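You operate a simulated robot arm through the tools that you are given. There is no shell and no other tool. Be economical: measure what you need, move in short steps, check, and stop when the job is done.

You run a simulated robot arm. Do the job below in one go: nothing can be reset, and whatever is moved stays where it is left.

Task
Unpin the green roll, bring both web ends to the line, clamp them.
Fine: the blue pin goes in its holder.

It is judged by the outcome, as a careful person would: the job done as asked, and still so three seconds after it is handed in. It fails if anything else is knocked over, pushed out of place, dropped, spilled or broken.

Robot
A 7-joint arm with a two-finger parallel gripper, fixed in place. Base frame: the origin is at the foot of the arm, x ahead of it, y to its left, z up; the work surface is at about z = 86. Lengths are in cm, angles in degrees, forces in N, time in s.
With the tool pointing down near the work surface it reaches from about 36 to 78 cm from the base axis. Its first joint turns from -166.0 to 166.0 degrees. Payload 3.91 kg.
The TCP is the grasp point between the finger pads, 3 cm short of the fingertips. In the tool frame z runs along the fingers and y along their closing line. The gripper opens to 11 cm. The fingers are 2 cm wide and 1 cm thick; the gripper's body (4.8 by 11.2 cm) begins 5.5 cm behind the TCP.
Orientation is that of the tool frame in the base frame, as a unit quaternion [x, y, z, w]. With the fingers straight down and closing along the base's y, the tool's x points along the base's -x, its y along +y and its z along -z.

Tools
- The arm moves only by the tool jog_arm. Its argument "targets" is a list of rows, each a list of 3 entries, a list of its own where there are three numbers: the shift along the base's x, y, z in units of 20 mm (1.0 is 20 mm), then the turn, a rotation vector about the base's x, y, z in units of 8 degrees (1.0 is 8 degrees), then the finger opening in cm, from 0 to 11. In form: [[[tx, ty, tz], [ax, ay, az], gripper], ...]. A call has 1 to 20 rows; each row shifts and turns the commanded pose from where the row before left it. A call with a number of a shift or a turn outside -1 to 1 is refused whole. Rows are played at 5 a second. More than 5 cm and 8.6 degrees between two rows, or a gripper value outside its range, and nothing of the call is played. A pose out of reach is approached as far as the arm can. The call stops where the force on the tool passes 90 N (or 10 N more than at its start, if that is more) or the arm is blocked; 0.2 s more then pass. The fingers move at their own pace (about 15.3 cm/s each) and stop on an object; they squeeze with about 43 N. The grip force told is the motor's: it shows also when the fingers shut on nothing. Time passes only in rows, and 0.2 s behind the last, so rows that do not move let the fingers close. The reply holds the time, the measured pose of the TCP, the force on the tool along the base axes, the opening and the grip force, in the units named above and with some noise, with the torque about the TCP (base axes, N m) and any sound that the robot's microphone picked up.
- Cameras (640 x 400 px; columns grow to the right, rows downward): "scene" is fixed at [40.07, -64.68, 158.4]; the picture's right is [0.96, 0.28, 0.00], its down [0.12, -0.42, -0.90] and it looks along [-0.25, 0.86, -0.44] (base axes); focal length 360 px, centre (320, 200). "wrist" rides on the gripper at [7.7, 0.7, -11.4] in the tool frame; the picture's right is [-0.09, 1.00, 0.00], its down [-0.80, -0.07, -0.59] and it looks along [-0.59, -0.05, 0.80] (tool axes); focal length 270 px, centre (320, 200). There is no depth. A picture from a camera that has moved, and an enlarged one, comes with that camera's place and axes in the base frame and with its lens.
- camera(camera): a new picture of that camera. No time passes.
- move_column(by): slides the trunk up (or, below 0, down) by that many cm; the arm rides with it, the base frame stays. It gives what a move gives, with no picture.
- zoom(camera, box): a new picture of the part [left, top, right, bottom] of that camera's present view, enlarged. No time passes.
- job_done(): hands the job in; it is judged then, once.

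Work in short steps. Places have to be worked out from the pictures, the camera data and where the tool is seen: move nearer, look again, correct. Check each grasp and each placing, and mend what went wrong. You have 120 turns and 68 pictures in all, those below and enlarged ones among them. Open the gripper and draw the arm clear of the work before you hand the job in, unless the task says otherwise; then end with one line.

The tools are called after "Request:" as name(argument=value, ...) on one line, values as JSON. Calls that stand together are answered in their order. jog_arm: Moves the arm, as the interface text tells. Its arguments: {"type":"object","properties":{"targets":{"type":"array","items":{"type":"array"}}},"required":["targets"]} The other tools are called the same way: move_column (by) slides the trunk up or down; camera (camera) takes a picture; zoom (camera, box) takes an enlarged picture of a part of a camera's view; job_done () hands the job in.

At the start:

```text
time: 0.0
tool_pos: [14.92, 43.97, 128.71]
tcp_rot: [0.001, 1.0, 0.0, 0.0]
wrist_force: [0.6, 0.8, -0.4]
ft_torque: [-0.01, 0.01, 0.0]
grip_width: 11.02
grasp_force: 0.0
trunk travel left (down, up): [-57.5, 3.5]
```

scene: 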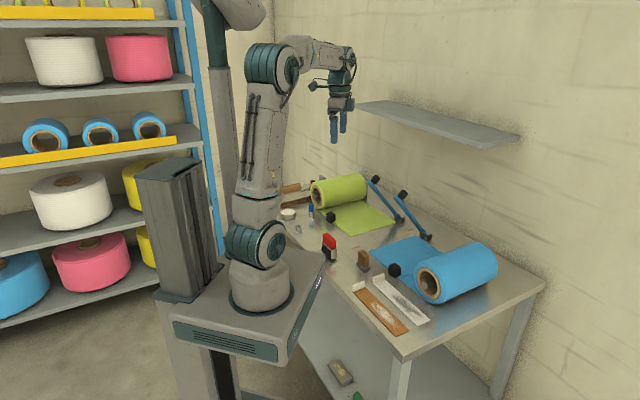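
wrist: 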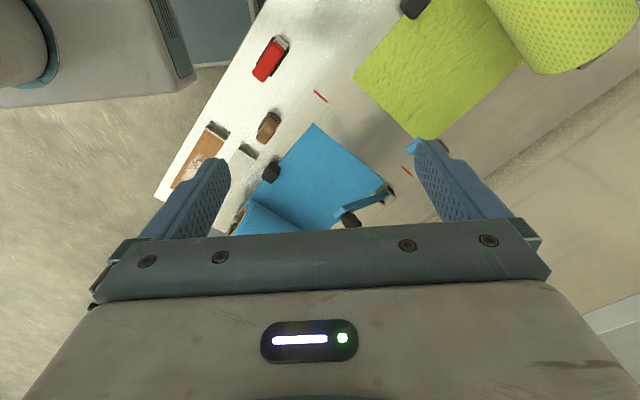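

I'll start by looking closely at the table in the scene view.

Request:
zoom(camera="scene", box=[270, 160, 430, 260])

Request:
zoom(camera="scene", box=[310, 220, 510, 345])

Request:
zoom(camera="wrist", box=[150, 0, 470, 240])

```text
4.00 times, centred on (350, 210) of scene
camera zoom: at [40.07, -64.68, 158.4], right [0.96, 0.28, 0.0], down [0.12, -0.42, -0.9], along [-0.25, 0.86, -0.44], focal length 1441 px, centre (200, 160)
```

zoom: 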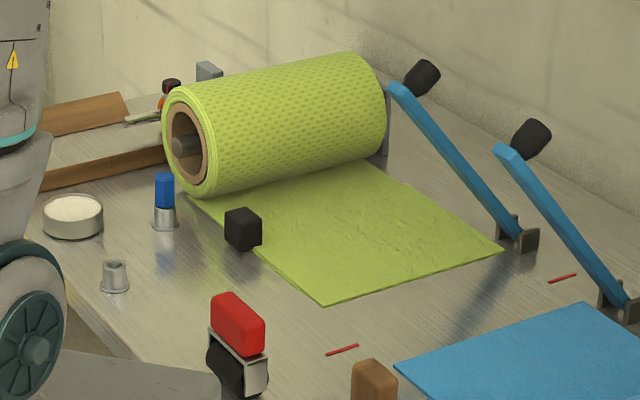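

```text
3.20 times, centred on (410, 282) of scene
camera zoom: at [40.07, -64.68, 158.4], right [0.96, 0.28, 0.0], down [0.12, -0.42, -0.9], along [-0.25, 0.86, -0.44], focal length 1153 px, centre (32, -64)
```

zoom: 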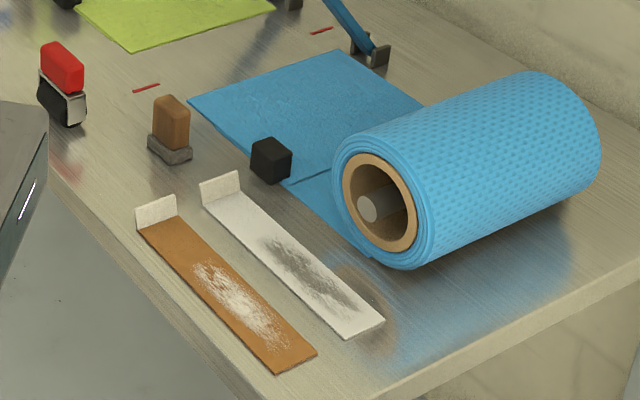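

```text
1.67 times, centred on (310, 120) of wrist
camera zoom: at [7.16, 44.58, 140.2], right [0.09, 1.0, 0.0], down [0.8, -0.07, 0.59], along [0.59, -0.05, -0.8], focal length 450 px, centre (337, 333)
```

zoom: 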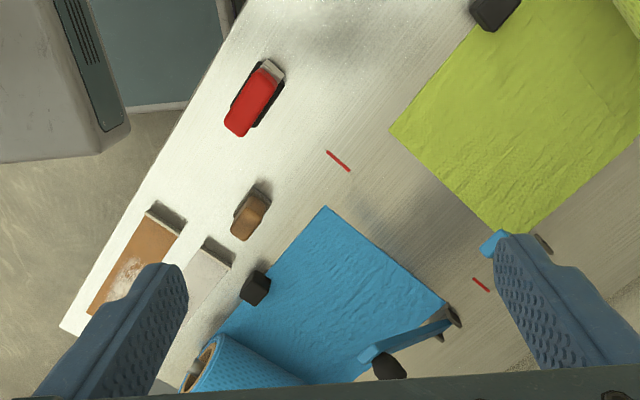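

Geometry so far (table rotated 45°): splice line between the red marks, green end about 7 cm short, blue about 4.5 cm short, and the blue pin standing by the green roll near (0,61) with an empty cup near (-1,47). I'll yaw the wrist camera to look at the pin area.

Request:
jog_arm(targets=[[[-0.6, -0.1, -0.3], [0, 0, 1], 11], [[-0.6, -0.1, -0.3], [0, 0, 1], 11], [[-0.6, -0.1, -0.3], [0, 0, 1], 11], [[-0.6, -0.1, -0.3], [0, 0, 1], 11], [[-0.6, -0.1, -0.3], [0, 0, 1], 11], [[-0.6, -0.1, -0.3], [0, 0, 1], 11], [[-0.6, -0.1, -0.3], [0, 0, 1], 11], [[-0.6, -0.1, -0.3], [0, 0, 1], 11], [[-0.6, -0.1, -0.3], [0, 0, 1], 11], [[-0.6, -0.1, -0.3], [0, 0, 1], 11], [[-0.6, -0.1, -0.3], [0, 0, 1], 11], [[0, 0, 0], [0, 0, 0], 11]])

Request:
camera(camera="wrist")

```text
time: 2.6
tool_pos: [1.8, 41.86, 121.84]
tcp_rot: [-0.695, 0.719, -0.001, 0.001]
wrist_force: [-0.3, -0.7, 0.0]
ft_torque: [0.01, -0.04, -0.03]
grip_width: 11.0
grasp_force: 0.1
trunk travel left (down, up): [-57.5, 3.5]
```

```text
62 pictures are left
camera wrist: at [0.76, 34.06, 133.51], right [-0.99, 0.12, 0.0], down [0.1, 0.8, 0.59], along [0.07, 0.59, -0.8], focal length 270 px, centre (320, 200)
```

wrist: 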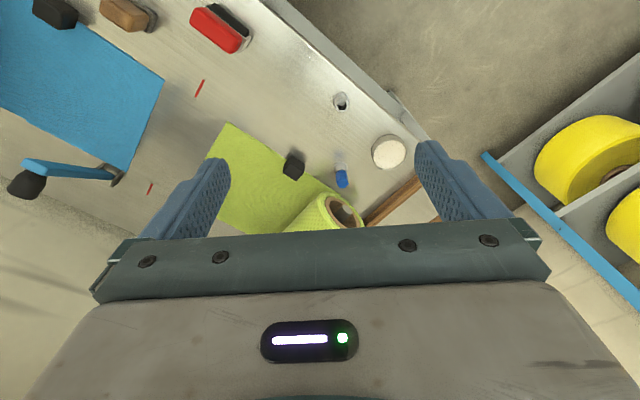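

The yaw works and the pin area is in view; I zoom there.

Request:
zoom(camera="wrist", box=[220, 80, 420, 240])

Request:
zoom(camera="scene", box=[280, 175, 340, 240])

```text
2.50 times, centred on (320, 160) of wrist
camera zoom: at [0.76, 34.06, 133.51], right [-0.99, 0.12, 0.0], down [0.1, 0.8, 0.59], along [0.07, 0.59, -0.8], focal length 676 px, centre (320, 300)
```

zoom: 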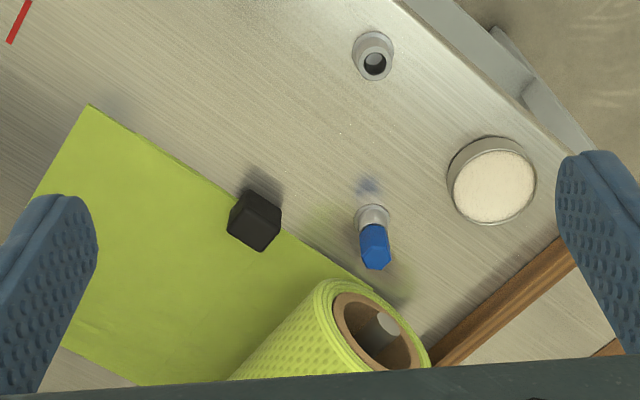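

```text
6.15 times, centred on (310, 208) of scene
camera zoom: at [40.07, -64.68, 158.4], right [0.96, 0.28, 0.0], down [0.12, -0.42, -0.9], along [-0.25, 0.86, -0.44], focal length 2217 px, centre (382, 154)
```

zoom: 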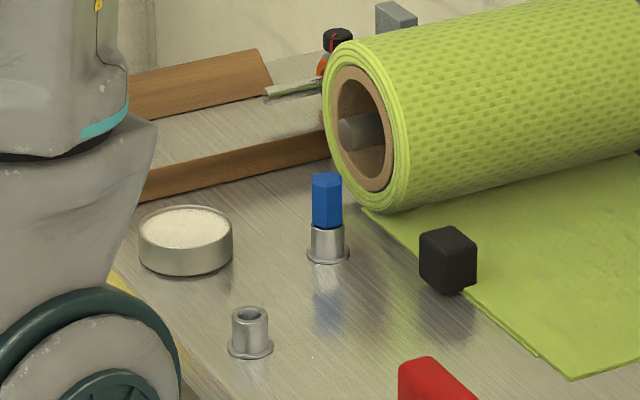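

Pin at about (-0.2, 60.8), top z≈92, cup rim ≈88; empty holder at (-1.3, 48.4). I move above the pin with the fingers closing along the web direction, so the hand clears the roll.

Request:
jog_arm(targets=[[[-0.1, 0.94, -0.6], [0, 0, -0.54], 7], [[-0.1, 0.94, -0.6], [0, 0, -0.54], 7], [[-0.1, 0.94, -0.6], [0, 0, -0.54], 7], [[-0.1, 0.94, -0.6], [0, 0, -0.54], 7], [[-0.1, 0.94, -0.6], [0, 0, -0.54], 7], [[-0.1, 0.94, -0.6], [0, 0, -0.54], 7], [[-0.1, 0.94, -0.6], [0, 0, -0.54], 7], [[-0.1, 0.94, -0.6], [0, 0, -0.54], 7], [[-0.1, 0.94, -0.6], [0, 0, -0.54], 7], [[-0.1, 0.94, -0.6], [0, 0, -0.54], 7], [[0, 0, 0], [0, 0, 0], 7]])

Request:
camera(camera="wrist")

Request:
zoom(camera="scene", box=[260, 120, 420, 250])

```text
time: 5.0
tool_pos: [-0.35, 60.72, 110.18]
tcp_rot: [-0.381, 0.924, 0.0, 0.001]
wrist_force: [0.2, 0.2, -0.4]
ft_torque: [-0.04, -0.03, -0.02]
grip_width: 7.01
grasp_force: 0.0
trunk travel left (down, up): [-57.5, 3.5]
```

```text
59 pictures are left
camera wrist: at [-6.35, 55.68, 121.64], right [-0.64, 0.77, 0.0], down [0.62, 0.51, 0.59], along [0.46, 0.38, -0.8], focal length 270 px, centre (320, 200)
```

wrist: 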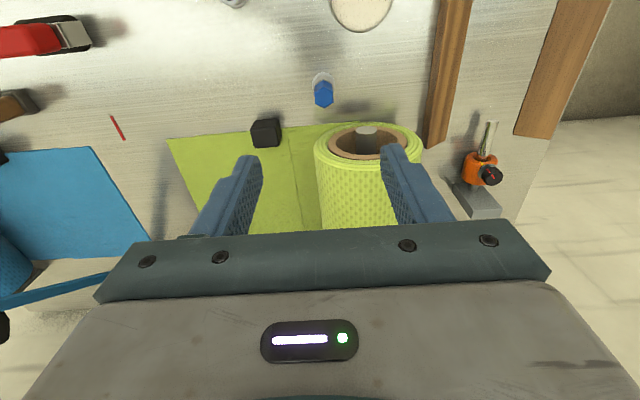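

```text
3.08 times, centred on (340, 185) of scene
camera zoom: at [40.07, -64.68, 158.4], right [0.96, 0.28, 0.0], down [0.12, -0.42, -0.9], along [-0.25, 0.86, -0.44], focal length 1108 px, centre (258, 246)
```

zoom: 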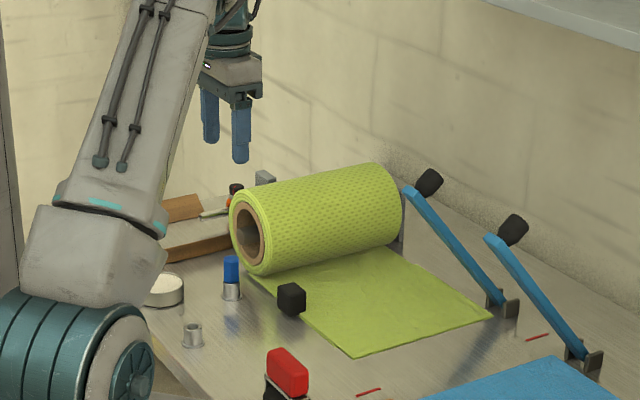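

Alignment is close. I descend to z≈99 and re-check.

Request:
jog_arm(targets=[[[0.02, 0.03, -1], [0, 0, 0], 6], [[0.02, 0.03, -1], [0, 0, 0], 6], [[0.02, 0.03, -1], [0, 0, 0], 6], [[0.02, 0.03, -1], [0, 0, 0], 6], [[0.02, 0.03, -1], [0, 0, 0], 6], [[0, 0, -0.5], [0, 0, 0], 6]])

Request:
camera(camera="wrist")

```text
time: 6.4
tool_pos: [-0.07, 60.86, 98.98]
tcp_rot: [-0.382, 0.924, 0.0, 0.0]
wrist_force: [-0.1, -0.2, -0.5]
ft_torque: [-0.02, 0.0, 0.0]
grip_width: 5.99
grasp_force: 0.0
trunk travel left (down, up): [-57.5, 3.5]
```

```text
57 pictures are left
camera wrist: at [-6.03, 55.84, 110.55], right [-0.64, 0.77, 0.0], down [0.62, 0.51, 0.59], along [0.46, 0.38, -0.8], focal length 270 px, centre (320, 200)
```

wrist: 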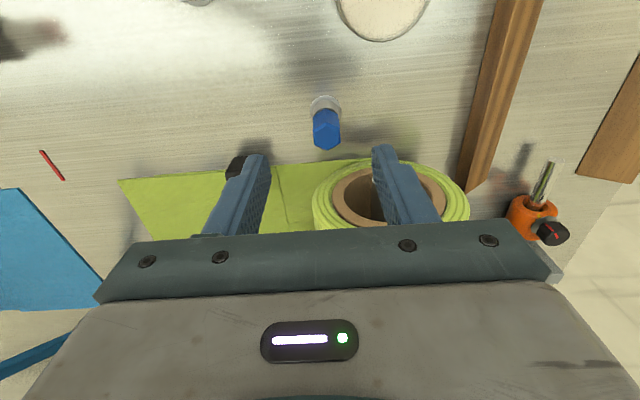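

Pin about 0.3 cm off toward the roll; I correct, descend to z≈90.3 and close.

Request:
jog_arm(targets=[[[-0.05, 0.05, -0.85], [0, 0, 0], 6], [[-0.05, 0.05, -0.9], [0, 0, 0], 6], [[0, 0, -0.9], [0, 0, 0], 5], [[0, 0, -0.9], [0, 0, 0], 5], [[0, 0, -0.75], [0, 0, 0], 5], [[0, 0, 0], [0, 0, 0], 5]])

Request:
zoom(camera="wrist", box=[200, 60, 440, 240])

```text
time: 7.8
tool_pos: [-0.31, 61.26, 90.56]
tcp_rot: [-0.381, 0.925, 0.001, 0.001]
wrist_force: [-0.1, -1.3, -0.1]
ft_torque: [0.01, 0.02, 0.01]
grip_width: 5.0
grasp_force: 0.0
trunk travel left (down, up): [-57.5, 3.5]
```

```text
2.22 times, centred on (320, 150) of wrist
camera zoom: at [-6.36, 56.15, 101.98], right [-0.64, 0.77, 0.0], down [0.62, 0.51, 0.59], along [0.46, 0.38, -0.8], focal length 601 px, centre (320, 311)
```

zoom: 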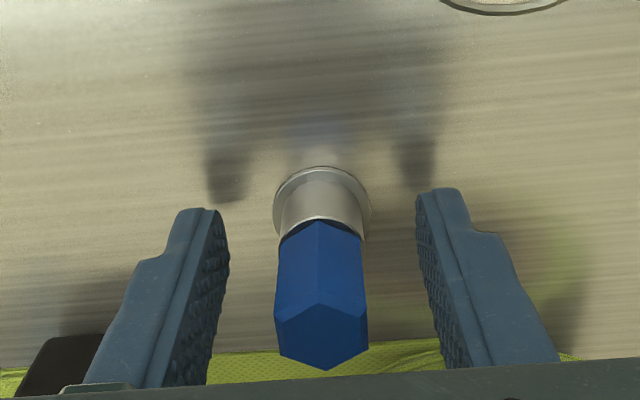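

Pin is centred between the pads with flats facing them. Close and hold.

Request:
jog_arm(targets=[[[0, 0, 0], [0, 0, 0], 3], [[0, 0, 0], [0, 0, 0], 0], [[0, 0, 0], [0, 0, 0], 0], [[0, 0, 0], [0, 0, 0], 0]])

```text
time: 8.8
tool_pos: [-0.32, 61.18, 90.51]
tcp_rot: [-0.382, 0.924, -0.001, 0.0]
wrist_force: [-0.4, 0.7, -0.8]
ft_torque: [0.32, 0.02, 0.25]
grip_width: 2.28
grasp_force: 44.9
trunk travel left (down, up): [-57.5, 3.5]
```

Gripped at 2.28 cm. Lift straight up.

Request:
jog_arm(targets=[[[0, 0, 0.3], [0, 0, 0], 0], [[0, 0, 0.5], [0, 0, 0], 0], [[0, 0, 0.7], [0, 0, 0], 0], [[0, 0, 0.8], [0, 0, 0], 0], [[0, 0, 0.9], [0, 0, 0], 0], [[0, 0, 0.9], [0, 0, 0], 0], [[0, 0, 0.9], [0, 0, 0], 0]])

Request:
zoom(camera="scene", box=[280, 155, 360, 240])

Request:
camera(camera="wrist")

```text
time: 9.6
tool_pos: [-0.37, 61.47, 91.25]
tcp_rot: [-0.382, 0.924, -0.027, -0.009]
wrist_force: [-3.3, -0.8, -24.9]
ft_torque: [1.28, -0.68, 0.28]
grip_width: 2.29
grasp_force: 44.7
trunk travel left (down, up): [-57.5, 3.5]
stopped in row 4: the force on the tool passed its limit at 137 N (the readings are from after the stop); the commanded pose is now the measured one
```

```text
4.71 times, centred on (320, 198) of scene
camera zoom: at [40.07, -64.68, 158.4], right [0.96, 0.28, 0.0], down [0.12, -0.42, -0.9], along [-0.25, 0.86, -0.44], focal length 1695 px, centre (320, 212)
```

zoom: 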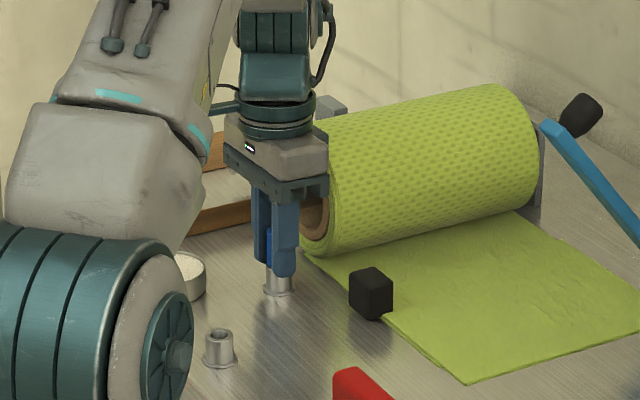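

```text
54 pictures are left
camera wrist: at [-6.35, 57.01, 102.82], right [-0.64, 0.77, -0.04], down [0.62, 0.55, 0.57], along [0.46, 0.34, -0.82], focal length 270 px, centre (320, 200)
```

wrist: 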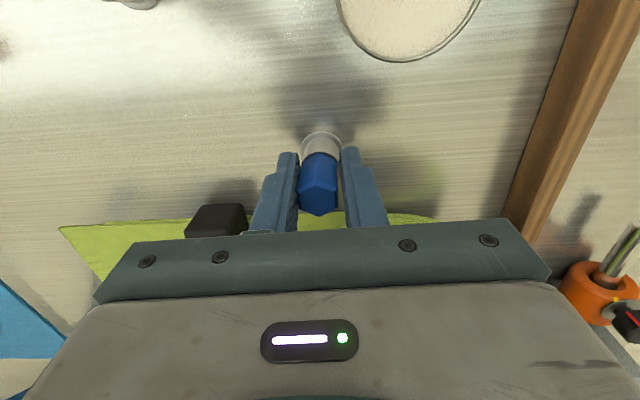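

The pull was blocked at 137 N; the low fingertips (z≈87.5) probably clamped the cup too. I'll open, straighten the tilt, raise so the tips are above the rim, and regrip only the blue part.

Request:
jog_arm(targets=[[[0, 0, 0], [0, 0, 0], 4.5], [[0, 0, 0], [0, 0, 0], 4.5], [[0, -0.1, 0.1], [0.41, 0, 0], 4.5], [[0, 0, 0.15], [0, 0, 0], 4.5], [[0, 0, 0], [0, 0, 0], 4.5]])

Request:
zoom(camera="wrist", box=[200, 60, 440, 240])

```text
time: 10.0
tool_pos: [-0.18, 59.01, 96.92]
tcp_rot: [-0.374, 0.926, 0.05, 0.016]
wrist_force: [-0.1, 0.0, -0.2]
ft_torque: [-0.02, 0.0, -0.02]
grip_width: 4.51
grasp_force: 0.1
trunk travel left (down, up): [-57.5, 3.5]
stopped in row 1: the arm was blocked; the commanded pose is now the measured one
```

```text
2.22 times, centred on (320, 150) of wrist
camera zoom: at [-6.14, 52.94, 107.94], right [-0.63, 0.77, 0.09], down [0.63, 0.44, 0.64], along [0.46, 0.46, -0.76], focal length 601 px, centre (320, 311)
```

zoom: 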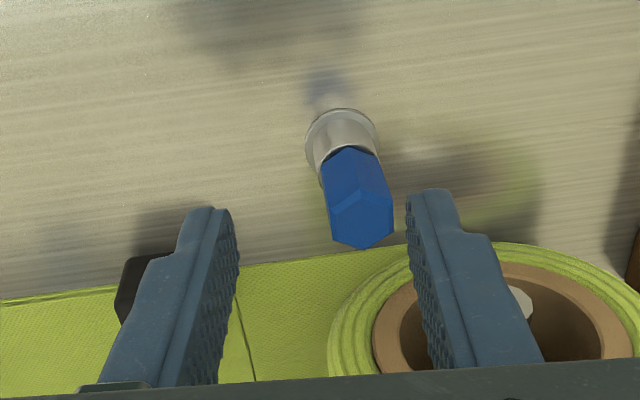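

The stored force sprang the arm up and tilted it; the pin is still seated and untouched. I re-level above the pin, then descend only to z≈91.6.

Request:
jog_arm(targets=[[[0, 0, 0.4], [-0.37, 0, 0], 4.5], [[-0.03, 0.5, 0], [-0.38, 0, 0], 4.5], [[-0.03, 0.6, 0], [0, 0, 0], 4.5], [[0, 0, 0], [0, 0, 0], 4.5]])

Request:
camera(camera="wrist")

```text
time: 10.3
tool_pos: [-0.26, 52.08, 98.85]
tcp_rot: [-0.377, 0.925, 0.044, 0.016]
wrist_force: [1.3, 0.0, -0.2]
ft_torque: [0.01, -0.04, -0.02]
grip_width: 4.48
grasp_force: 0.1
trunk travel left (down, up): [-57.5, 3.5]
stopped in row 1: the arm was blocked; the commanded pose is now the measured one
```

```text
52 pictures are left
camera wrist: at [-6.21, 46.08, 109.88], right [-0.63, 0.77, 0.07], down [0.62, 0.45, 0.64], along [0.46, 0.45, -0.77], focal length 270 px, centre (320, 200)
```

wrist: 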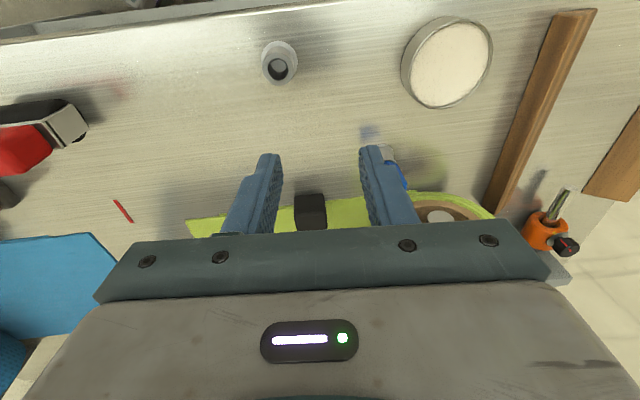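

The arm is still swinging from the release. I let it settle with no-motion rows.

Request:
jog_arm(targets=[[[0, 0, 0], [0, 0, 0], 4.5], [[0, 0, 0], [0, 0, 0], 4.5], [[0, 0, 0], [0, 0, 0], 4.5]])

```text
time: 11.1
tool_pos: [-0.17, 52.6, 98.41]
tcp_rot: [-0.377, 0.925, 0.042, 0.016]
wrist_force: [-0.3, -2.4, 0.8]
ft_torque: [0.12, -0.03, 0.01]
grip_width: 4.49
grasp_force: 0.1
trunk travel left (down, up): [-57.5, 3.5]
```

Settled. Level and return above the pin.

Request:
jog_arm(targets=[[[0, 0.3, 0.5], [-0.3, 0, 0], 4.5], [[0, 0.8, 0.1], [-0.34, 0, 0], 4.5], [[0, 0.8, 0], [0, 0, 0], 4.5], [[0, 0.8, 0], [0, 0, 0], 4.5], [[-0.03, 0.8, 0], [0, 0, 0], 4.5], [[-0.03, 0.8, 0], [0, 0, 0], 4.5], [[0, 0, 0], [0, 0, 0], 4.5]])

Request:
camera(camera="wrist")

```text
time: 12.7
tool_pos: [-0.35, 63.07, 98.34]
tcp_rot: [-0.377, 0.926, -0.01, -0.005]
wrist_force: [0.0, -0.2, -0.1]
ft_torque: [-0.02, 0.01, -0.04]
grip_width: 4.52
grasp_force: 0.0
trunk travel left (down, up): [-57.5, 3.5]
```

```text
51 pictures are left
camera wrist: at [-6.45, 58.38, 109.95], right [-0.63, 0.77, -0.02], down [0.62, 0.52, 0.58], along [0.46, 0.36, -0.81], focal length 270 px, centre (320, 200)
```

wrist: 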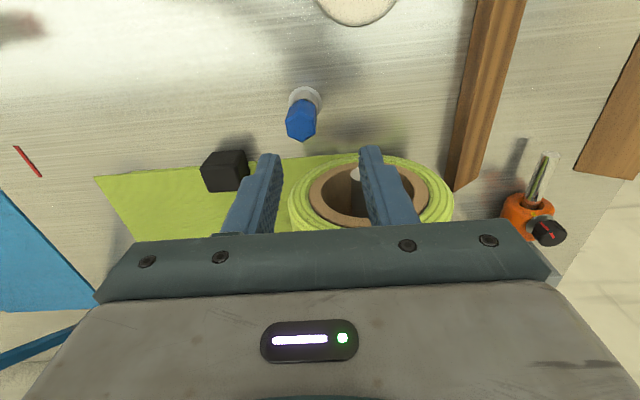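

Overshot by ~1.9 cm in y. Correct, and descend to z≈91.7.

Request:
jog_arm(targets=[[[0, -0.5, 0], [0.16, 0, 0], 4.5], [[0.02, -0.45, 0], [0, 0, 0], 4.5], [[0, 0, 0], [0, 0, 0], 4.5]])

Request:
zoom(camera="wrist", box=[200, 60, 440, 240])

```text
time: 13.5
tool_pos: [-0.29, 61.21, 98.29]
tcp_rot: [-0.377, 0.926, 0.001, -0.001]
wrist_force: [-0.3, 1.3, -0.2]
ft_torque: [0.02, -0.02, 0.02]
grip_width: 4.5
grasp_force: 0.0
trunk travel left (down, up): [-57.5, 3.5]
```

```text
2.22 times, centred on (320, 150) of wrist
camera zoom: at [-6.3, 56.27, 109.88], right [-0.63, 0.77, 0.0], down [0.62, 0.51, 0.59], along [0.46, 0.38, -0.81], focal length 601 px, centre (320, 311)
```

zoom: 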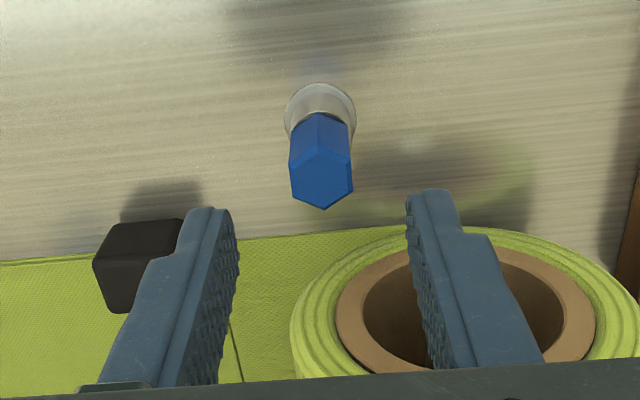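

Centred and level. Descend 6.5 cm and grip.

Request:
jog_arm(targets=[[[0, 0, -0.9], [0, 0, 0], 4.5], [[0, 0, -0.9], [0, 0, 0], 4.5], [[0, 0, -0.8], [0, 0, 0], 4.5], [[0, 0, -0.65], [0, 0, 0], 4.5], [[0, 0, 0], [0, 0, 0], 4.5], [[0, 0, 0], [0, 0, 0], 0], [[0, 0, 0], [0, 0, 0], 0], [[0, 0, 0], [0, 0, 0], 0]])

Request:
zoom(camera="scene", box=[290, 170, 350, 240])

```text
time: 15.3
tool_pos: [-0.4, 61.17, 91.91]
tcp_rot: [-0.378, 0.926, 0.0, -0.001]
wrist_force: [0.1, 0.4, -0.5]
ft_torque: [0.0, -0.03, 0.14]
grip_width: 1.89
grasp_force: 42.9
trunk travel left (down, up): [-57.5, 3.5]
```

```text
5.71 times, centred on (320, 205) of scene
camera zoom: at [40.07, -64.68, 158.4], right [0.96, 0.28, 0.0], down [0.12, -0.42, -0.9], along [-0.25, 0.86, -0.44], focal length 2059 px, centre (320, 171)
```

zoom: 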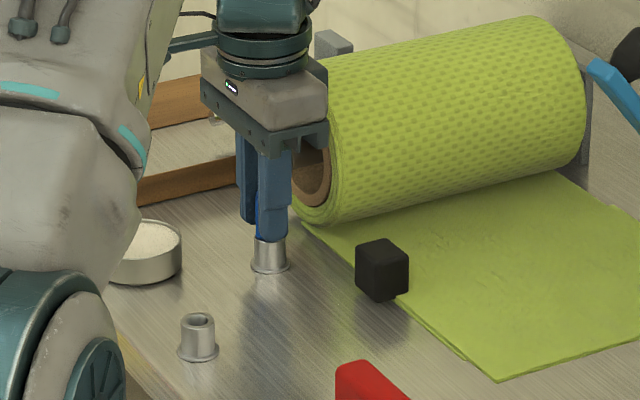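

Width is now 1.89 — only the pin; the earlier 2.28 was the cup. Lift gently.

Request:
jog_arm(targets=[[[0, 0, 0.2], [0, 0, 0], 0], [[0, 0, 0.3], [0, 0, 0], 0], [[0, 0, 0.3], [0, 0, 0], 0]])

```text
time: 16.1
tool_pos: [-0.19, 61.24, 93.64]
tcp_rot: [-0.377, 0.926, 0.0, -0.001]
wrist_force: [0.2, 0.0, 0.2]
ft_torque: [-0.01, 0.0, -0.01]
grip_width: 1.91
grasp_force: 43.0
trunk travel left (down, up): [-57.5, 3.5]
```

Coming free with no force. Continue lifting and look.

Request:
jog_arm(targets=[[[0, 0, 0.6], [0, 0, 0], 0], [[0, 0, 0.7], [0, 0, 0], 0], [[0, 0, 0.7], [0, 0, 0], 0], [[0, 0, 0.7], [0, 0, 0], 0], [[0, 0, 0], [0, 0, 0], 0]])

Request:
zoom(camera="scene", box=[290, 170, 350, 240])

Request:
camera(camera="wrist")

```text
time: 17.3
tool_pos: [-0.45, 61.0, 98.84]
tcp_rot: [-0.378, 0.926, 0.0, -0.001]
wrist_force: [-0.7, 0.0, -0.2]
ft_torque: [0.02, 0.02, -0.01]
grip_width: 1.88
grasp_force: 43.4
trunk travel left (down, up): [-57.5, 3.5]
```

```text
5.71 times, centred on (320, 205) of scene
camera zoom: at [40.07, -64.68, 158.4], right [0.96, 0.28, 0.0], down [0.12, -0.42, -0.9], along [-0.25, 0.86, -0.44], focal length 2059 px, centre (320, 171)
```

zoom: 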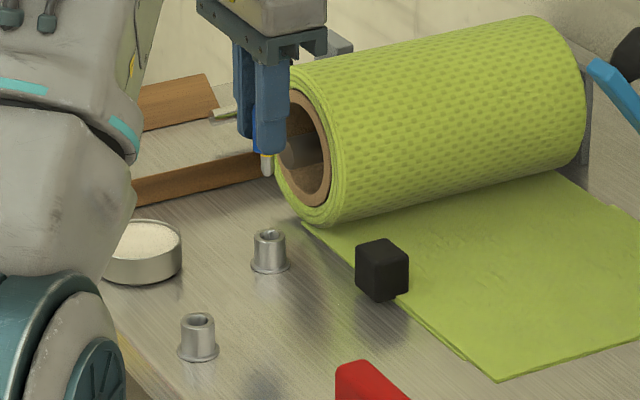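

```text
47 pictures are left
camera wrist: at [-6.42, 56.07, 110.4], right [-0.63, 0.77, 0.0], down [0.62, 0.51, 0.59], along [0.46, 0.38, -0.81], focal length 270 px, centre (320, 200)
```

wrist: 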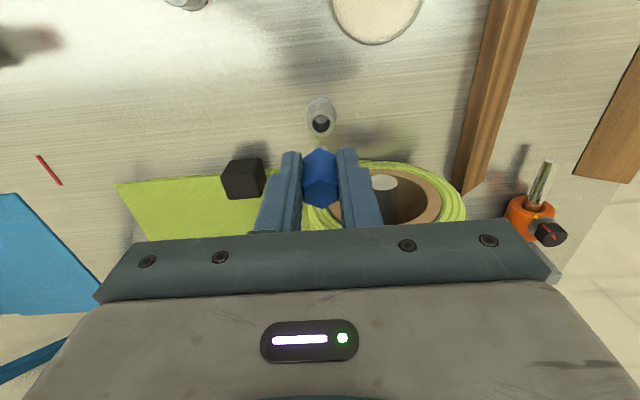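

Pin is out (tip below the blue grip). Holder computed relative to the same height: (-1.4, 48.3). Move above it at constant height.

Request:
jog_arm(targets=[[[-0.05, -0.4, 0], [0, 0, 0], 0], [[-0.06, -0.8, 0], [0, 0, 0], 0], [[-0.06, -0.8, 0], [0, 0, 0], 0], [[-0.06, -0.8, 0], [0, 0, 0], 0], [[-0.06, -0.8, 0], [0, 0, 0], 0], [[-0.06, -0.8, 0], [0, 0, 0], 0], [[-0.06, -0.8, 0], [0, 0, 0], 0], [[-0.06, -0.8, 0], [0, 0, 0], 0], [[0, -0.3, 0], [0, 0, 0], 0], [[0, 0, 0], [0, 0, 0], 0], [[0, 0, 0], [0, 0, 0], 0]])

Request:
zoom(camera="wrist", box=[200, 60, 440, 240])

Request:
zoom(camera="scene", box=[270, 170, 340, 240])

```text
time: 19.7
tool_pos: [-1.19, 48.55, 98.95]
tcp_rot: [-0.377, 0.926, 0.0, -0.001]
wrist_force: [-0.2, -0.1, -0.1]
ft_torque: [0.04, 0.02, 0.03]
grip_width: 1.88
grasp_force: 42.9
trunk travel left (down, up): [-57.5, 3.5]
```

```text
2.22 times, centred on (320, 150) of wrist
camera zoom: at [-7.2, 43.58, 110.37], right [-0.63, 0.77, 0.0], down [0.62, 0.51, 0.59], along [0.46, 0.38, -0.81], focal length 601 px, centre (320, 311)
```

zoom: 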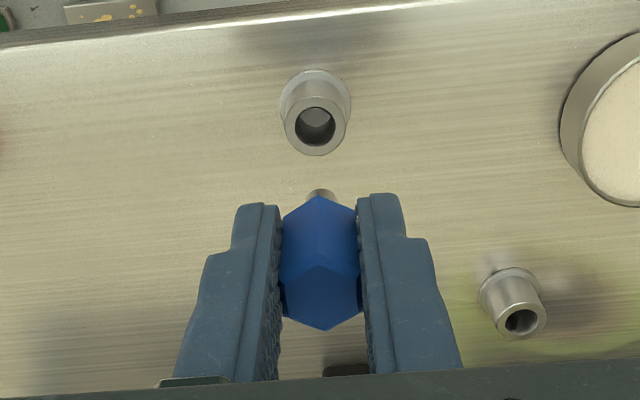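

```text
5.71 times, centred on (305, 205) of scene
camera zoom: at [40.07, -64.68, 158.4], right [0.96, 0.28, 0.0], down [0.12, -0.42, -0.9], along [-0.25, 0.86, -0.44], focal length 2059 px, centre (406, 171)
```

zoom: 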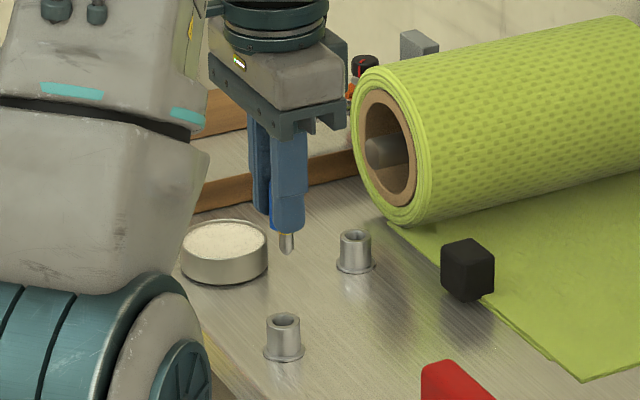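

Holder lies at about (-1.3, 48.25), i.e. 0.3 cm off. Correct and lower until the tip is just over the rim.

Request:
jog_arm(targets=[[[-0.06, -0.15, -0.5], [0, 0, 0], 0], [[0, 0, -0.6], [0, 0, 0], 0], [[0, 0, -0.5], [0, 0, 0], 0], [[0, 0, 0], [0, 0, 0], 0], [[0, 0, 0], [0, 0, 0], 0]])

Request:
zoom(camera="scene", box=[285, 205, 320, 240])

Request:
zoom(camera="wrist", box=[260, 100, 380, 200])

```text
time: 20.9
tool_pos: [-1.32, 48.21, 95.77]
tcp_rot: [-0.378, 0.926, 0.0, -0.002]
wrist_force: [-0.1, -0.1, -0.5]
ft_torque: [0.0, 0.01, -0.03]
grip_width: 1.89
grasp_force: 43.3
trunk travel left (down, up): [-57.5, 3.5]
```

```text
11.43 times, centred on (302, 222) of scene
camera zoom: at [40.07, -64.68, 158.4], right [0.96, 0.28, 0.0], down [0.12, -0.42, -0.9], along [-0.25, 0.86, -0.44], focal length 4117 px, centre (520, -57)
```

zoom: 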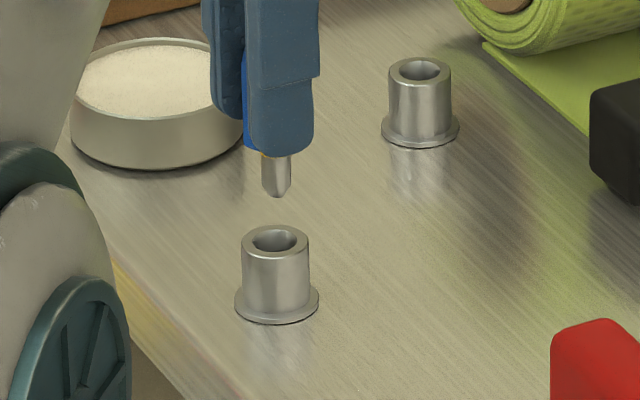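

```text
4.00 times, centred on (320, 150) of wrist
camera zoom: at [-7.34, 43.24, 107.19], right [-0.63, 0.77, 0.0], down [0.62, 0.51, 0.59], along [0.46, 0.38, -0.81], focal length 1081 px, centre (320, 400)
```

zoom: 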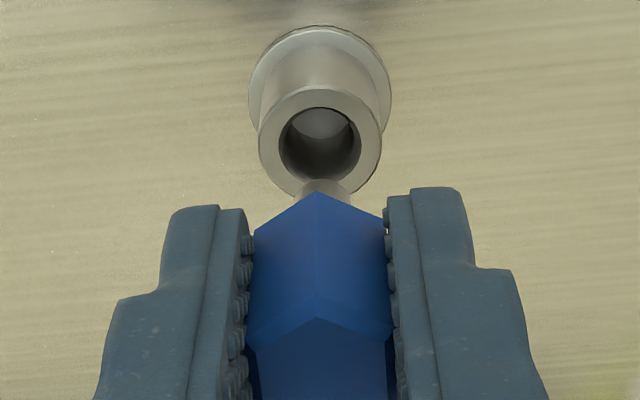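

Aligned in both views. Lower in small steps.

Request:
jog_arm(targets=[[[0, 0, -0.4], [0, 0, 0], 0], [[0, 0, -0.4], [0, 0, 0], 0], [[0, 0, -0.3], [0, 0, 0], 0], [[0, 0, 0], [0, 0, 0], 0]])

Request:
zoom(camera="scene", box=[285, 205, 320, 240])

```text
time: 21.9
tool_pos: [-1.32, 48.26, 93.46]
tcp_rot: [-0.378, 0.926, 0.001, -0.002]
wrist_force: [-1.0, -0.2, -0.5]
ft_torque: [-0.01, -0.02, 0.02]
grip_width: 1.9
grasp_force: 42.8
trunk travel left (down, up): [-57.5, 3.5]
```

```text
11.43 times, centred on (302, 222) of scene
camera zoom: at [40.07, -64.68, 158.4], right [0.96, 0.28, 0.0], down [0.12, -0.42, -0.9], along [-0.25, 0.86, -0.44], focal length 4117 px, centre (520, -57)
```

zoom: 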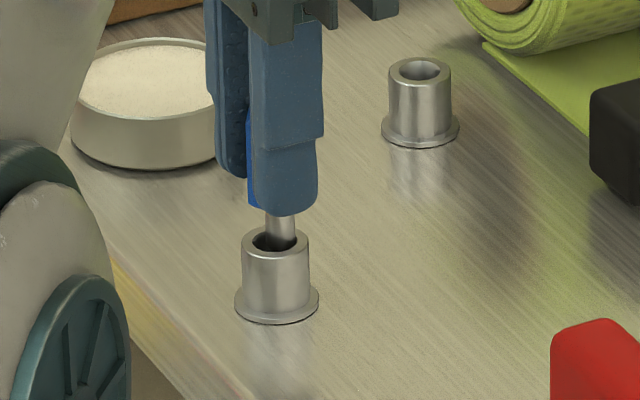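

The tip is in the hole. Lower to seating height.

Request:
jog_arm(targets=[[[0, 0, -0.3], [0, 0, 0], 0], [[0, 0, -0.3], [0, 0, 0], 0], [[0, 0, -0.15], [0, 0, 0], 0], [[0, 0, 0], [0, 0, 0], 0]])

```text
time: 22.9
tool_pos: [-1.37, 48.16, 92.18]
tcp_rot: [-0.378, 0.926, 0.0, -0.001]
wrist_force: [-1.0, -0.9, 0.1]
ft_torque: [-0.01, 0.04, -0.01]
grip_width: 1.9
grasp_force: 42.7
trunk travel left (down, up): [-57.5, 3.5]
```

Near the seat (91.9) with no force. A last 0.3 cm, release softly, then rise.

Request:
jog_arm(targets=[[[0, 0, -0.12], [0, 0, 0], 0], [[0, 0, 0], [0, 0, 0], 0], [[0, 0, 0], [0, 0, 0], 4.5], [[0, 0, 0], [0, 0, 0], 4.5], [[0, 0, 0.5], [0, 0, 0], 4.5], [[0, 0, 0.9], [0, 0, 0], 4.5], [[0, 0, 1], [0, 0, 0], 4.5], [[0, 0, 1], [0, 0, 0], 4.5], [[0, 0, 1], [0, 0, 0], 4.5], [[0, 0, 0], [0, 0, 0], 4.5]])

Request:
zoom(camera="scene", box=[280, 185, 340, 240])

Request:
camera(camera="wrist")

```text
time: 25.1
tool_pos: [-1.23, 48.27, 100.52]
tcp_rot: [-0.377, 0.926, 0.001, -0.001]
wrist_force: [0.3, -0.2, 0.0]
ft_torque: [0.0, 0.0, 0.02]
grip_width: 4.5
grasp_force: 0.1
trunk travel left (down, up): [-57.5, 3.5]
```

```text
7.27 times, centred on (310, 212) of scene
camera zoom: at [40.07, -64.68, 158.4], right [0.96, 0.28, 0.0], down [0.12, -0.42, -0.9], along [-0.25, 0.86, -0.44], focal length 2620 px, centre (393, 109)
```

zoom: 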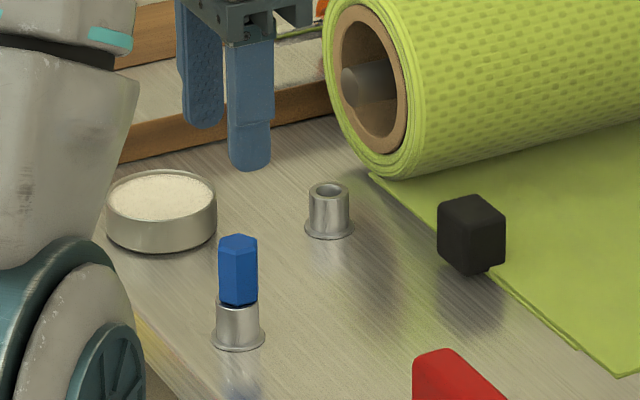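

```text
40 pictures are left
camera wrist: at [-7.33, 43.25, 112.06], right [-0.63, 0.77, 0.0], down [0.62, 0.51, 0.59], along [0.46, 0.38, -0.81], focal length 270 px, centre (320, 200)
```

wrist: 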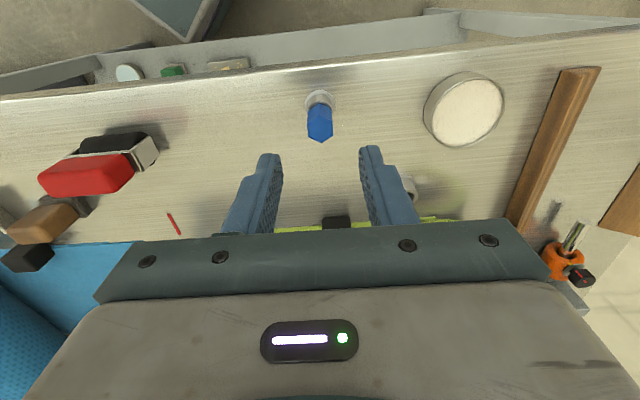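

The pin is seated in its holder. Now I inspect the green web and the black block from nearby.

Request:
jog_arm(targets=[[[0.5, 0.5, 0.9], [0, 0, 0], 4.5], [[0.8, 0.8, 0.6], [0, 0, 0], 4.5], [[0.8, 0.8, 0.5], [0, 0, 0], 4.5], [[0.8, 0.8, 0], [0, 0, 0], 4.5], [[0.8, 0.8, 0], [0, 0, 0], 4.5], [[0.6, 0.6, 0], [0, 0, 0], 4.5], [[0, 0, 0], [0, 0, 0], 4.5]])

Request:
camera(camera="wrist")

Request:
zoom(camera="scene", box=[315, 200, 375, 245])

```text
time: 26.7
tool_pos: [7.34, 57.06, 104.6]
tcp_rot: [-0.377, 0.926, 0.0, -0.001]
wrist_force: [-0.5, -0.3, 0.8]
ft_torque: [0.0, 0.0, 0.03]
grip_width: 4.52
grasp_force: 0.0
trunk travel left (down, up): [-57.5, 3.5]
```

```text
39 pictures are left
camera wrist: at [1.34, 52.05, 116.12], right [-0.63, 0.77, 0.0], down [0.62, 0.51, 0.59], along [0.46, 0.38, -0.81], focal length 270 px, centre (320, 200)
```

wrist: 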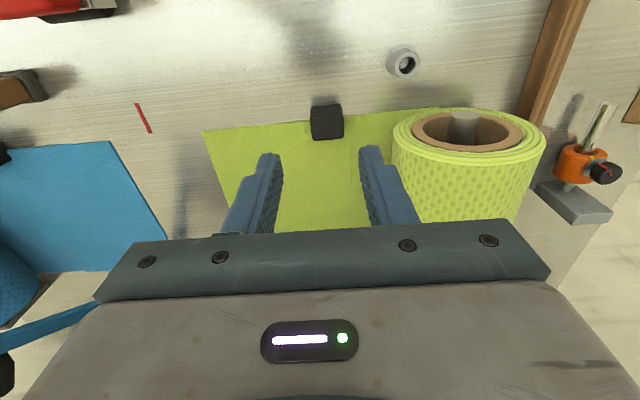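

```text
8.89 times, centred on (345, 222) of scene
camera zoom: at [40.07, -64.68, 158.4], right [0.96, 0.28, 0.0], down [0.12, -0.42, -0.9], along [-0.25, 0.86, -0.44], focal length 3202 px, centre (98, 0)
```

zoom: 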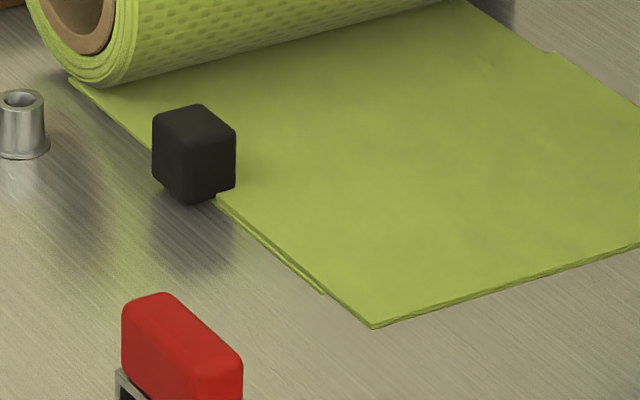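

The black cube is a grip tab on the edge of the sliding web layer: centre about (8.8, 59.3), top z≈89.3. I move above it and check alignment.

Request:
jog_arm(targets=[[[0.34, 0.53, -0.9], [0, 0, 0], 6], [[0.34, 0.53, -0.9], [0, 0, 0], 6], [[0, 0, -0.9], [0, 0, 0], 6], [[0, 0, -0.9], [0, 0, 0], 6], [[0, 0, 0], [0, 0, 0], 6], [[0, 0, 0], [0, 0, 0], 6]])

Request:
camera(camera="wrist")

```text
time: 28.1
tool_pos: [8.69, 59.18, 97.38]
tcp_rot: [-0.378, 0.926, 0.001, -0.001]
wrist_force: [-0.5, -0.7, -0.5]
ft_torque: [-0.01, 0.02, -0.01]
grip_width: 5.99
grasp_force: 0.0
trunk travel left (down, up): [-57.5, 3.5]
```

```text
37 pictures are left
camera wrist: at [2.56, 54.17, 108.84], right [-0.63, 0.77, 0.0], down [0.62, 0.51, 0.59], along [0.46, 0.38, -0.81], focal length 270 px, centre (320, 200)
```

wrist: 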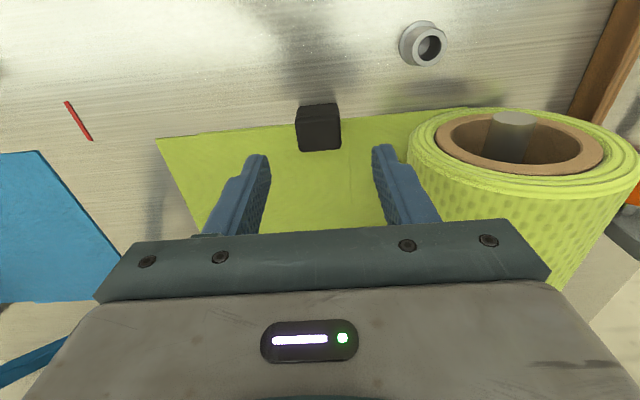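

Aligned; I bias slightly away from the roll for hand clearance, open 5 cm and descend to z≈90.

Request:
jog_arm(targets=[[[0.28, -0.06, -0.5], [0, 0, 0], 5], [[0, 0, -0.8], [0, 0, 0], 5], [[0, 0, -0.8], [0, 0, 0], 5], [[0, 0, -0.8], [0, 0, 0], 5], [[0, 0, -0.7], [0, 0, 0], 5], [[0, 0, 0], [0, 0, 0], 5]])

Request:
zoom(camera="wrist", box=[200, 60, 440, 240])

Request:
zoom(camera="scene", box=[310, 185, 370, 240])

```text
time: 29.5
tool_pos: [9.23, 58.96, 90.2]
tcp_rot: [-0.377, 0.926, 0.001, -0.001]
wrist_force: [-0.8, -0.2, 0.3]
ft_torque: [0.0, -0.02, -0.01]
grip_width: 5.01
grasp_force: 0.0
trunk travel left (down, up): [-57.5, 3.5]
```

```text
2.22 times, centred on (320, 150) of wrist
camera zoom: at [3.25, 54.0, 101.67], right [-0.63, 0.77, 0.0], down [0.62, 0.51, 0.59], along [0.46, 0.38, -0.81], focal length 601 px, centre (320, 311)
```

zoom: 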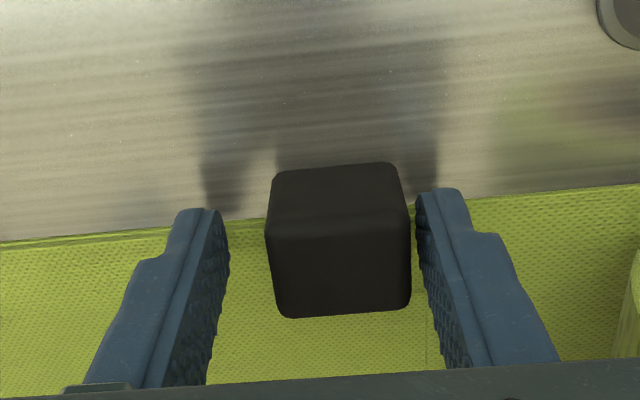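

```text
7.27 times, centred on (340, 212) of scene
camera zoom: at [40.07, -64.68, 158.4], right [0.96, 0.28, 0.0], down [0.12, -0.42, -0.9], along [-0.25, 0.86, -0.44], focal length 2620 px, centre (174, 109)
```

zoom: 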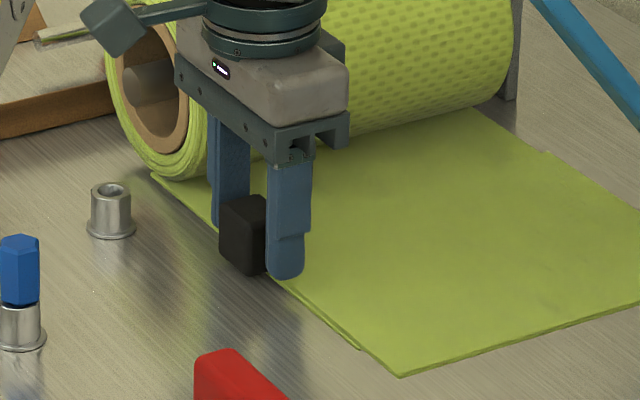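

Cube is between the pads. I trim yaw by 1° and close.

Request:
jog_arm(targets=[[[-0.03, 0.03, 0], [0, 0, 0.12], 5], [[0, 0, 0], [0, 0, 0], 5], [[0, 0, 0], [0, 0, 0], 2.5], [[0, 0, 0], [0, 0, 0], 0], [[0, 0, 0], [0, 0, 0], 0]])

```text
time: 30.7
tool_pos: [9.11, 59.09, 90.21]
tcp_rot: [-0.385, 0.923, 0.0, 0.0]
wrist_force: [-0.8, 0.6, -0.4]
ft_torque: [-0.01, -0.2, -0.57]
grip_width: 3.38
grasp_force: 45.0
trunk travel left (down, up): [-57.5, 3.5]
```

Gripped (3.4 cm). Drag 3 cm toward the line first and check.

Request:
jog_arm(targets=[[[0.177, -0.177, 0], [0, 0, 0], 0], [[0.177, -0.177, 0], [0, 0, 0], 0], [[0.177, -0.177, 0], [0, 0, 0], 0], [[0.177, -0.177, 0], [0, 0, 0], 0], [[0.177, -0.177, 0], [0, 0, 0], 0], [[0.177, -0.177, 0], [0, 0, 0], 0], [[0, 0, 0], [0, 0, 0], 0]])

Request:
zoom(camera="scene", box=[300, 170, 430, 260])

```text
time: 32.3
tool_pos: [11.33, 56.91, 90.13]
tcp_rot: [-0.385, 0.923, 0.002, 0.0]
wrist_force: [0.8, 2.5, 10.1]
ft_torque: [-0.73, 0.35, -0.59]
grip_width: 3.38
grasp_force: 45.0
trunk travel left (down, up): [-57.5, 3.5]
```

```text
4.44 times, centred on (365, 215) of scene
camera zoom: at [40.07, -64.68, 158.4], right [0.96, 0.28, 0.0], down [0.12, -0.42, -0.9], along [-0.25, 0.86, -0.44], focal length 1601 px, centre (120, 133)
```

zoom: 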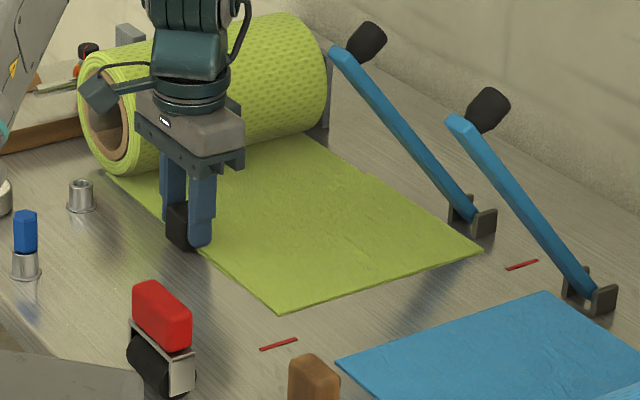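

The web follows. Remaining ≈3.5 cm; drag 2.8 more, then measure finely.

Request:
jog_arm(targets=[[[0.165, -0.165, 0], [0, 0, 0], 0], [[0.165, -0.165, 0], [0, 0, 0], 0], [[0.165, -0.165, 0], [0, 0, 0], 0], [[0.165, -0.165, 0], [0, 0, 0], 0], [[0.165, -0.165, 0], [0, 0, 0], 0], [[0.165, -0.165, 0], [0, 0, 0], 0], [[0, 0, 0], [0, 0, 0], 0]])

Request:
zoom(camera="scene", box=[340, 215, 430, 265])

Request:
camera(camera="wrist")

```text
time: 33.9
tool_pos: [13.2, 54.94, 90.18]
tcp_rot: [-0.385, 0.923, 0.002, -0.001]
wrist_force: [3.9, 9.3, 7.2]
ft_torque: [0.29, -0.65, -0.84]
grip_width: 3.39
grasp_force: 45.0
trunk travel left (down, up): [-57.5, 3.5]
```

```text
7.11 times, centred on (385, 240) of scene
camera zoom: at [40.07, -64.68, 158.4], right [0.96, 0.28, 0.0], down [0.12, -0.42, -0.9], along [-0.25, 0.86, -0.44], focal length 2562 px, centre (-142, -84)
```

zoom: 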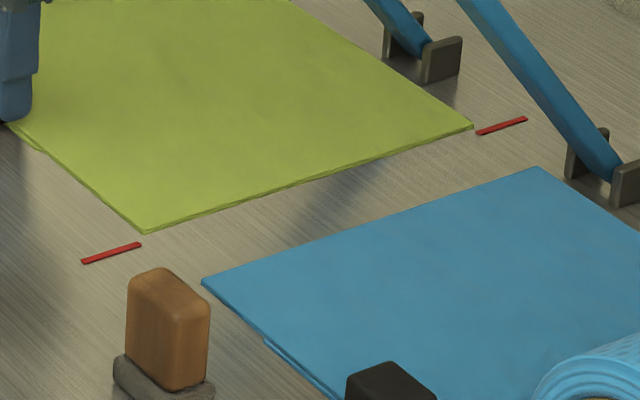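

```text
32 pictures are left
camera wrist: at [7.3, 49.88, 101.67], right [-0.65, 0.76, 0.0], down [0.62, 0.52, 0.59], along [0.45, 0.39, -0.8], focal length 270 px, centre (320, 200)
```

wrist: 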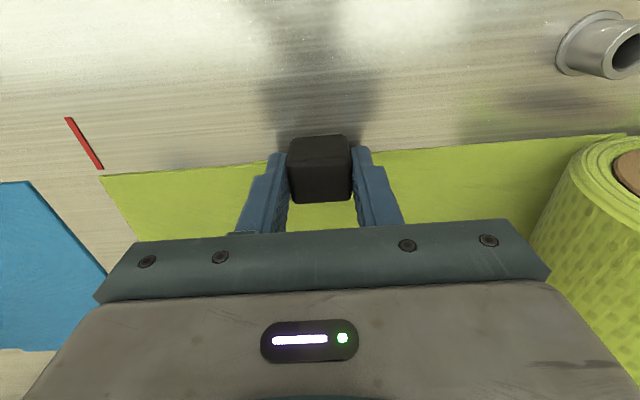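

Two views disagree slightly because of web height. I zoom tighter on both corners.

Request:
zoom(camera="scene", box=[345, 235, 375, 255])

Request:
zoom(camera="wrist", box=[50, 100, 170, 240])

```text
16.00 times, centred on (360, 245) of scene
camera zoom: at [40.07, -64.68, 158.4], right [0.96, 0.28, 0.0], down [0.12, -0.42, -0.9], along [-0.25, 0.86, -0.44], focal length 5764 px, centre (-320, -520)
```

zoom: 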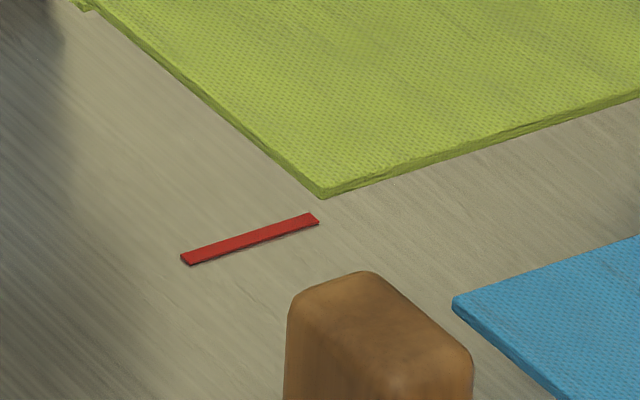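

```text
2.86 times, centred on (110, 170) of wrist
camera zoom: at [7.3, 49.88, 101.67], right [-0.65, 0.76, 0.0], down [0.62, 0.52, 0.59], along [0.45, 0.39, -0.8], focal length 772 px, centre (920, 286)
```

zoom: 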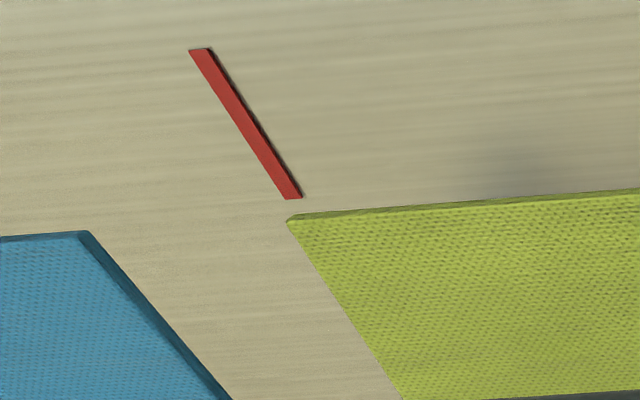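

Solving both views: the web hovers ~0.36 cm and its end is ~0.1 cm short. Nudge 0.12 cm, then release and rise to check it stays.

Request:
jog_arm(targets=[[[0.045, -0.045, 0], [0, 0, 0], 0], [[0, 0, 0], [0, 0, 0], 0], [[0, 0, 0], [0, 0, 0], 5], [[0, 0, 0], [0, 0, 0], 5], [[0, 0, 0], [0, 0, 0], 5]])

Request:
zoom(camera="scene", box=[345, 235, 375, 255])

```text
time: 35.1
tool_pos: [13.37, 54.69, 90.18]
tcp_rot: [-0.385, 0.923, 0.001, -0.002]
wrist_force: [-0.6, 0.3, 0.8]
ft_torque: [0.01, -0.01, 0.0]
grip_width: 5.0
grasp_force: 0.0
trunk travel left (down, up): [-57.5, 3.5]
```

```text
16.00 times, centred on (360, 245) of scene
camera zoom: at [40.07, -64.68, 158.4], right [0.96, 0.28, 0.0], down [0.12, -0.42, -0.9], along [-0.25, 0.86, -0.44], focal length 5764 px, centre (-320, -520)
```

zoom: 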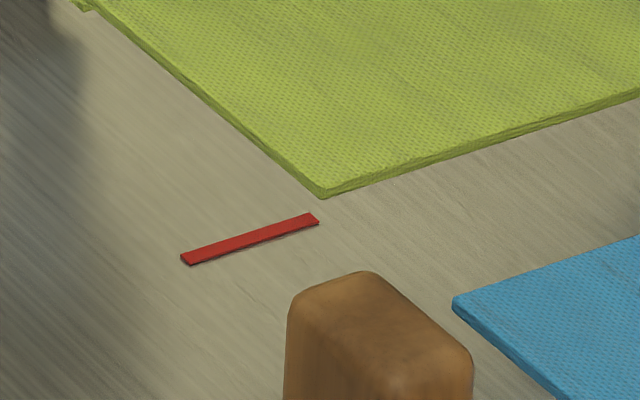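

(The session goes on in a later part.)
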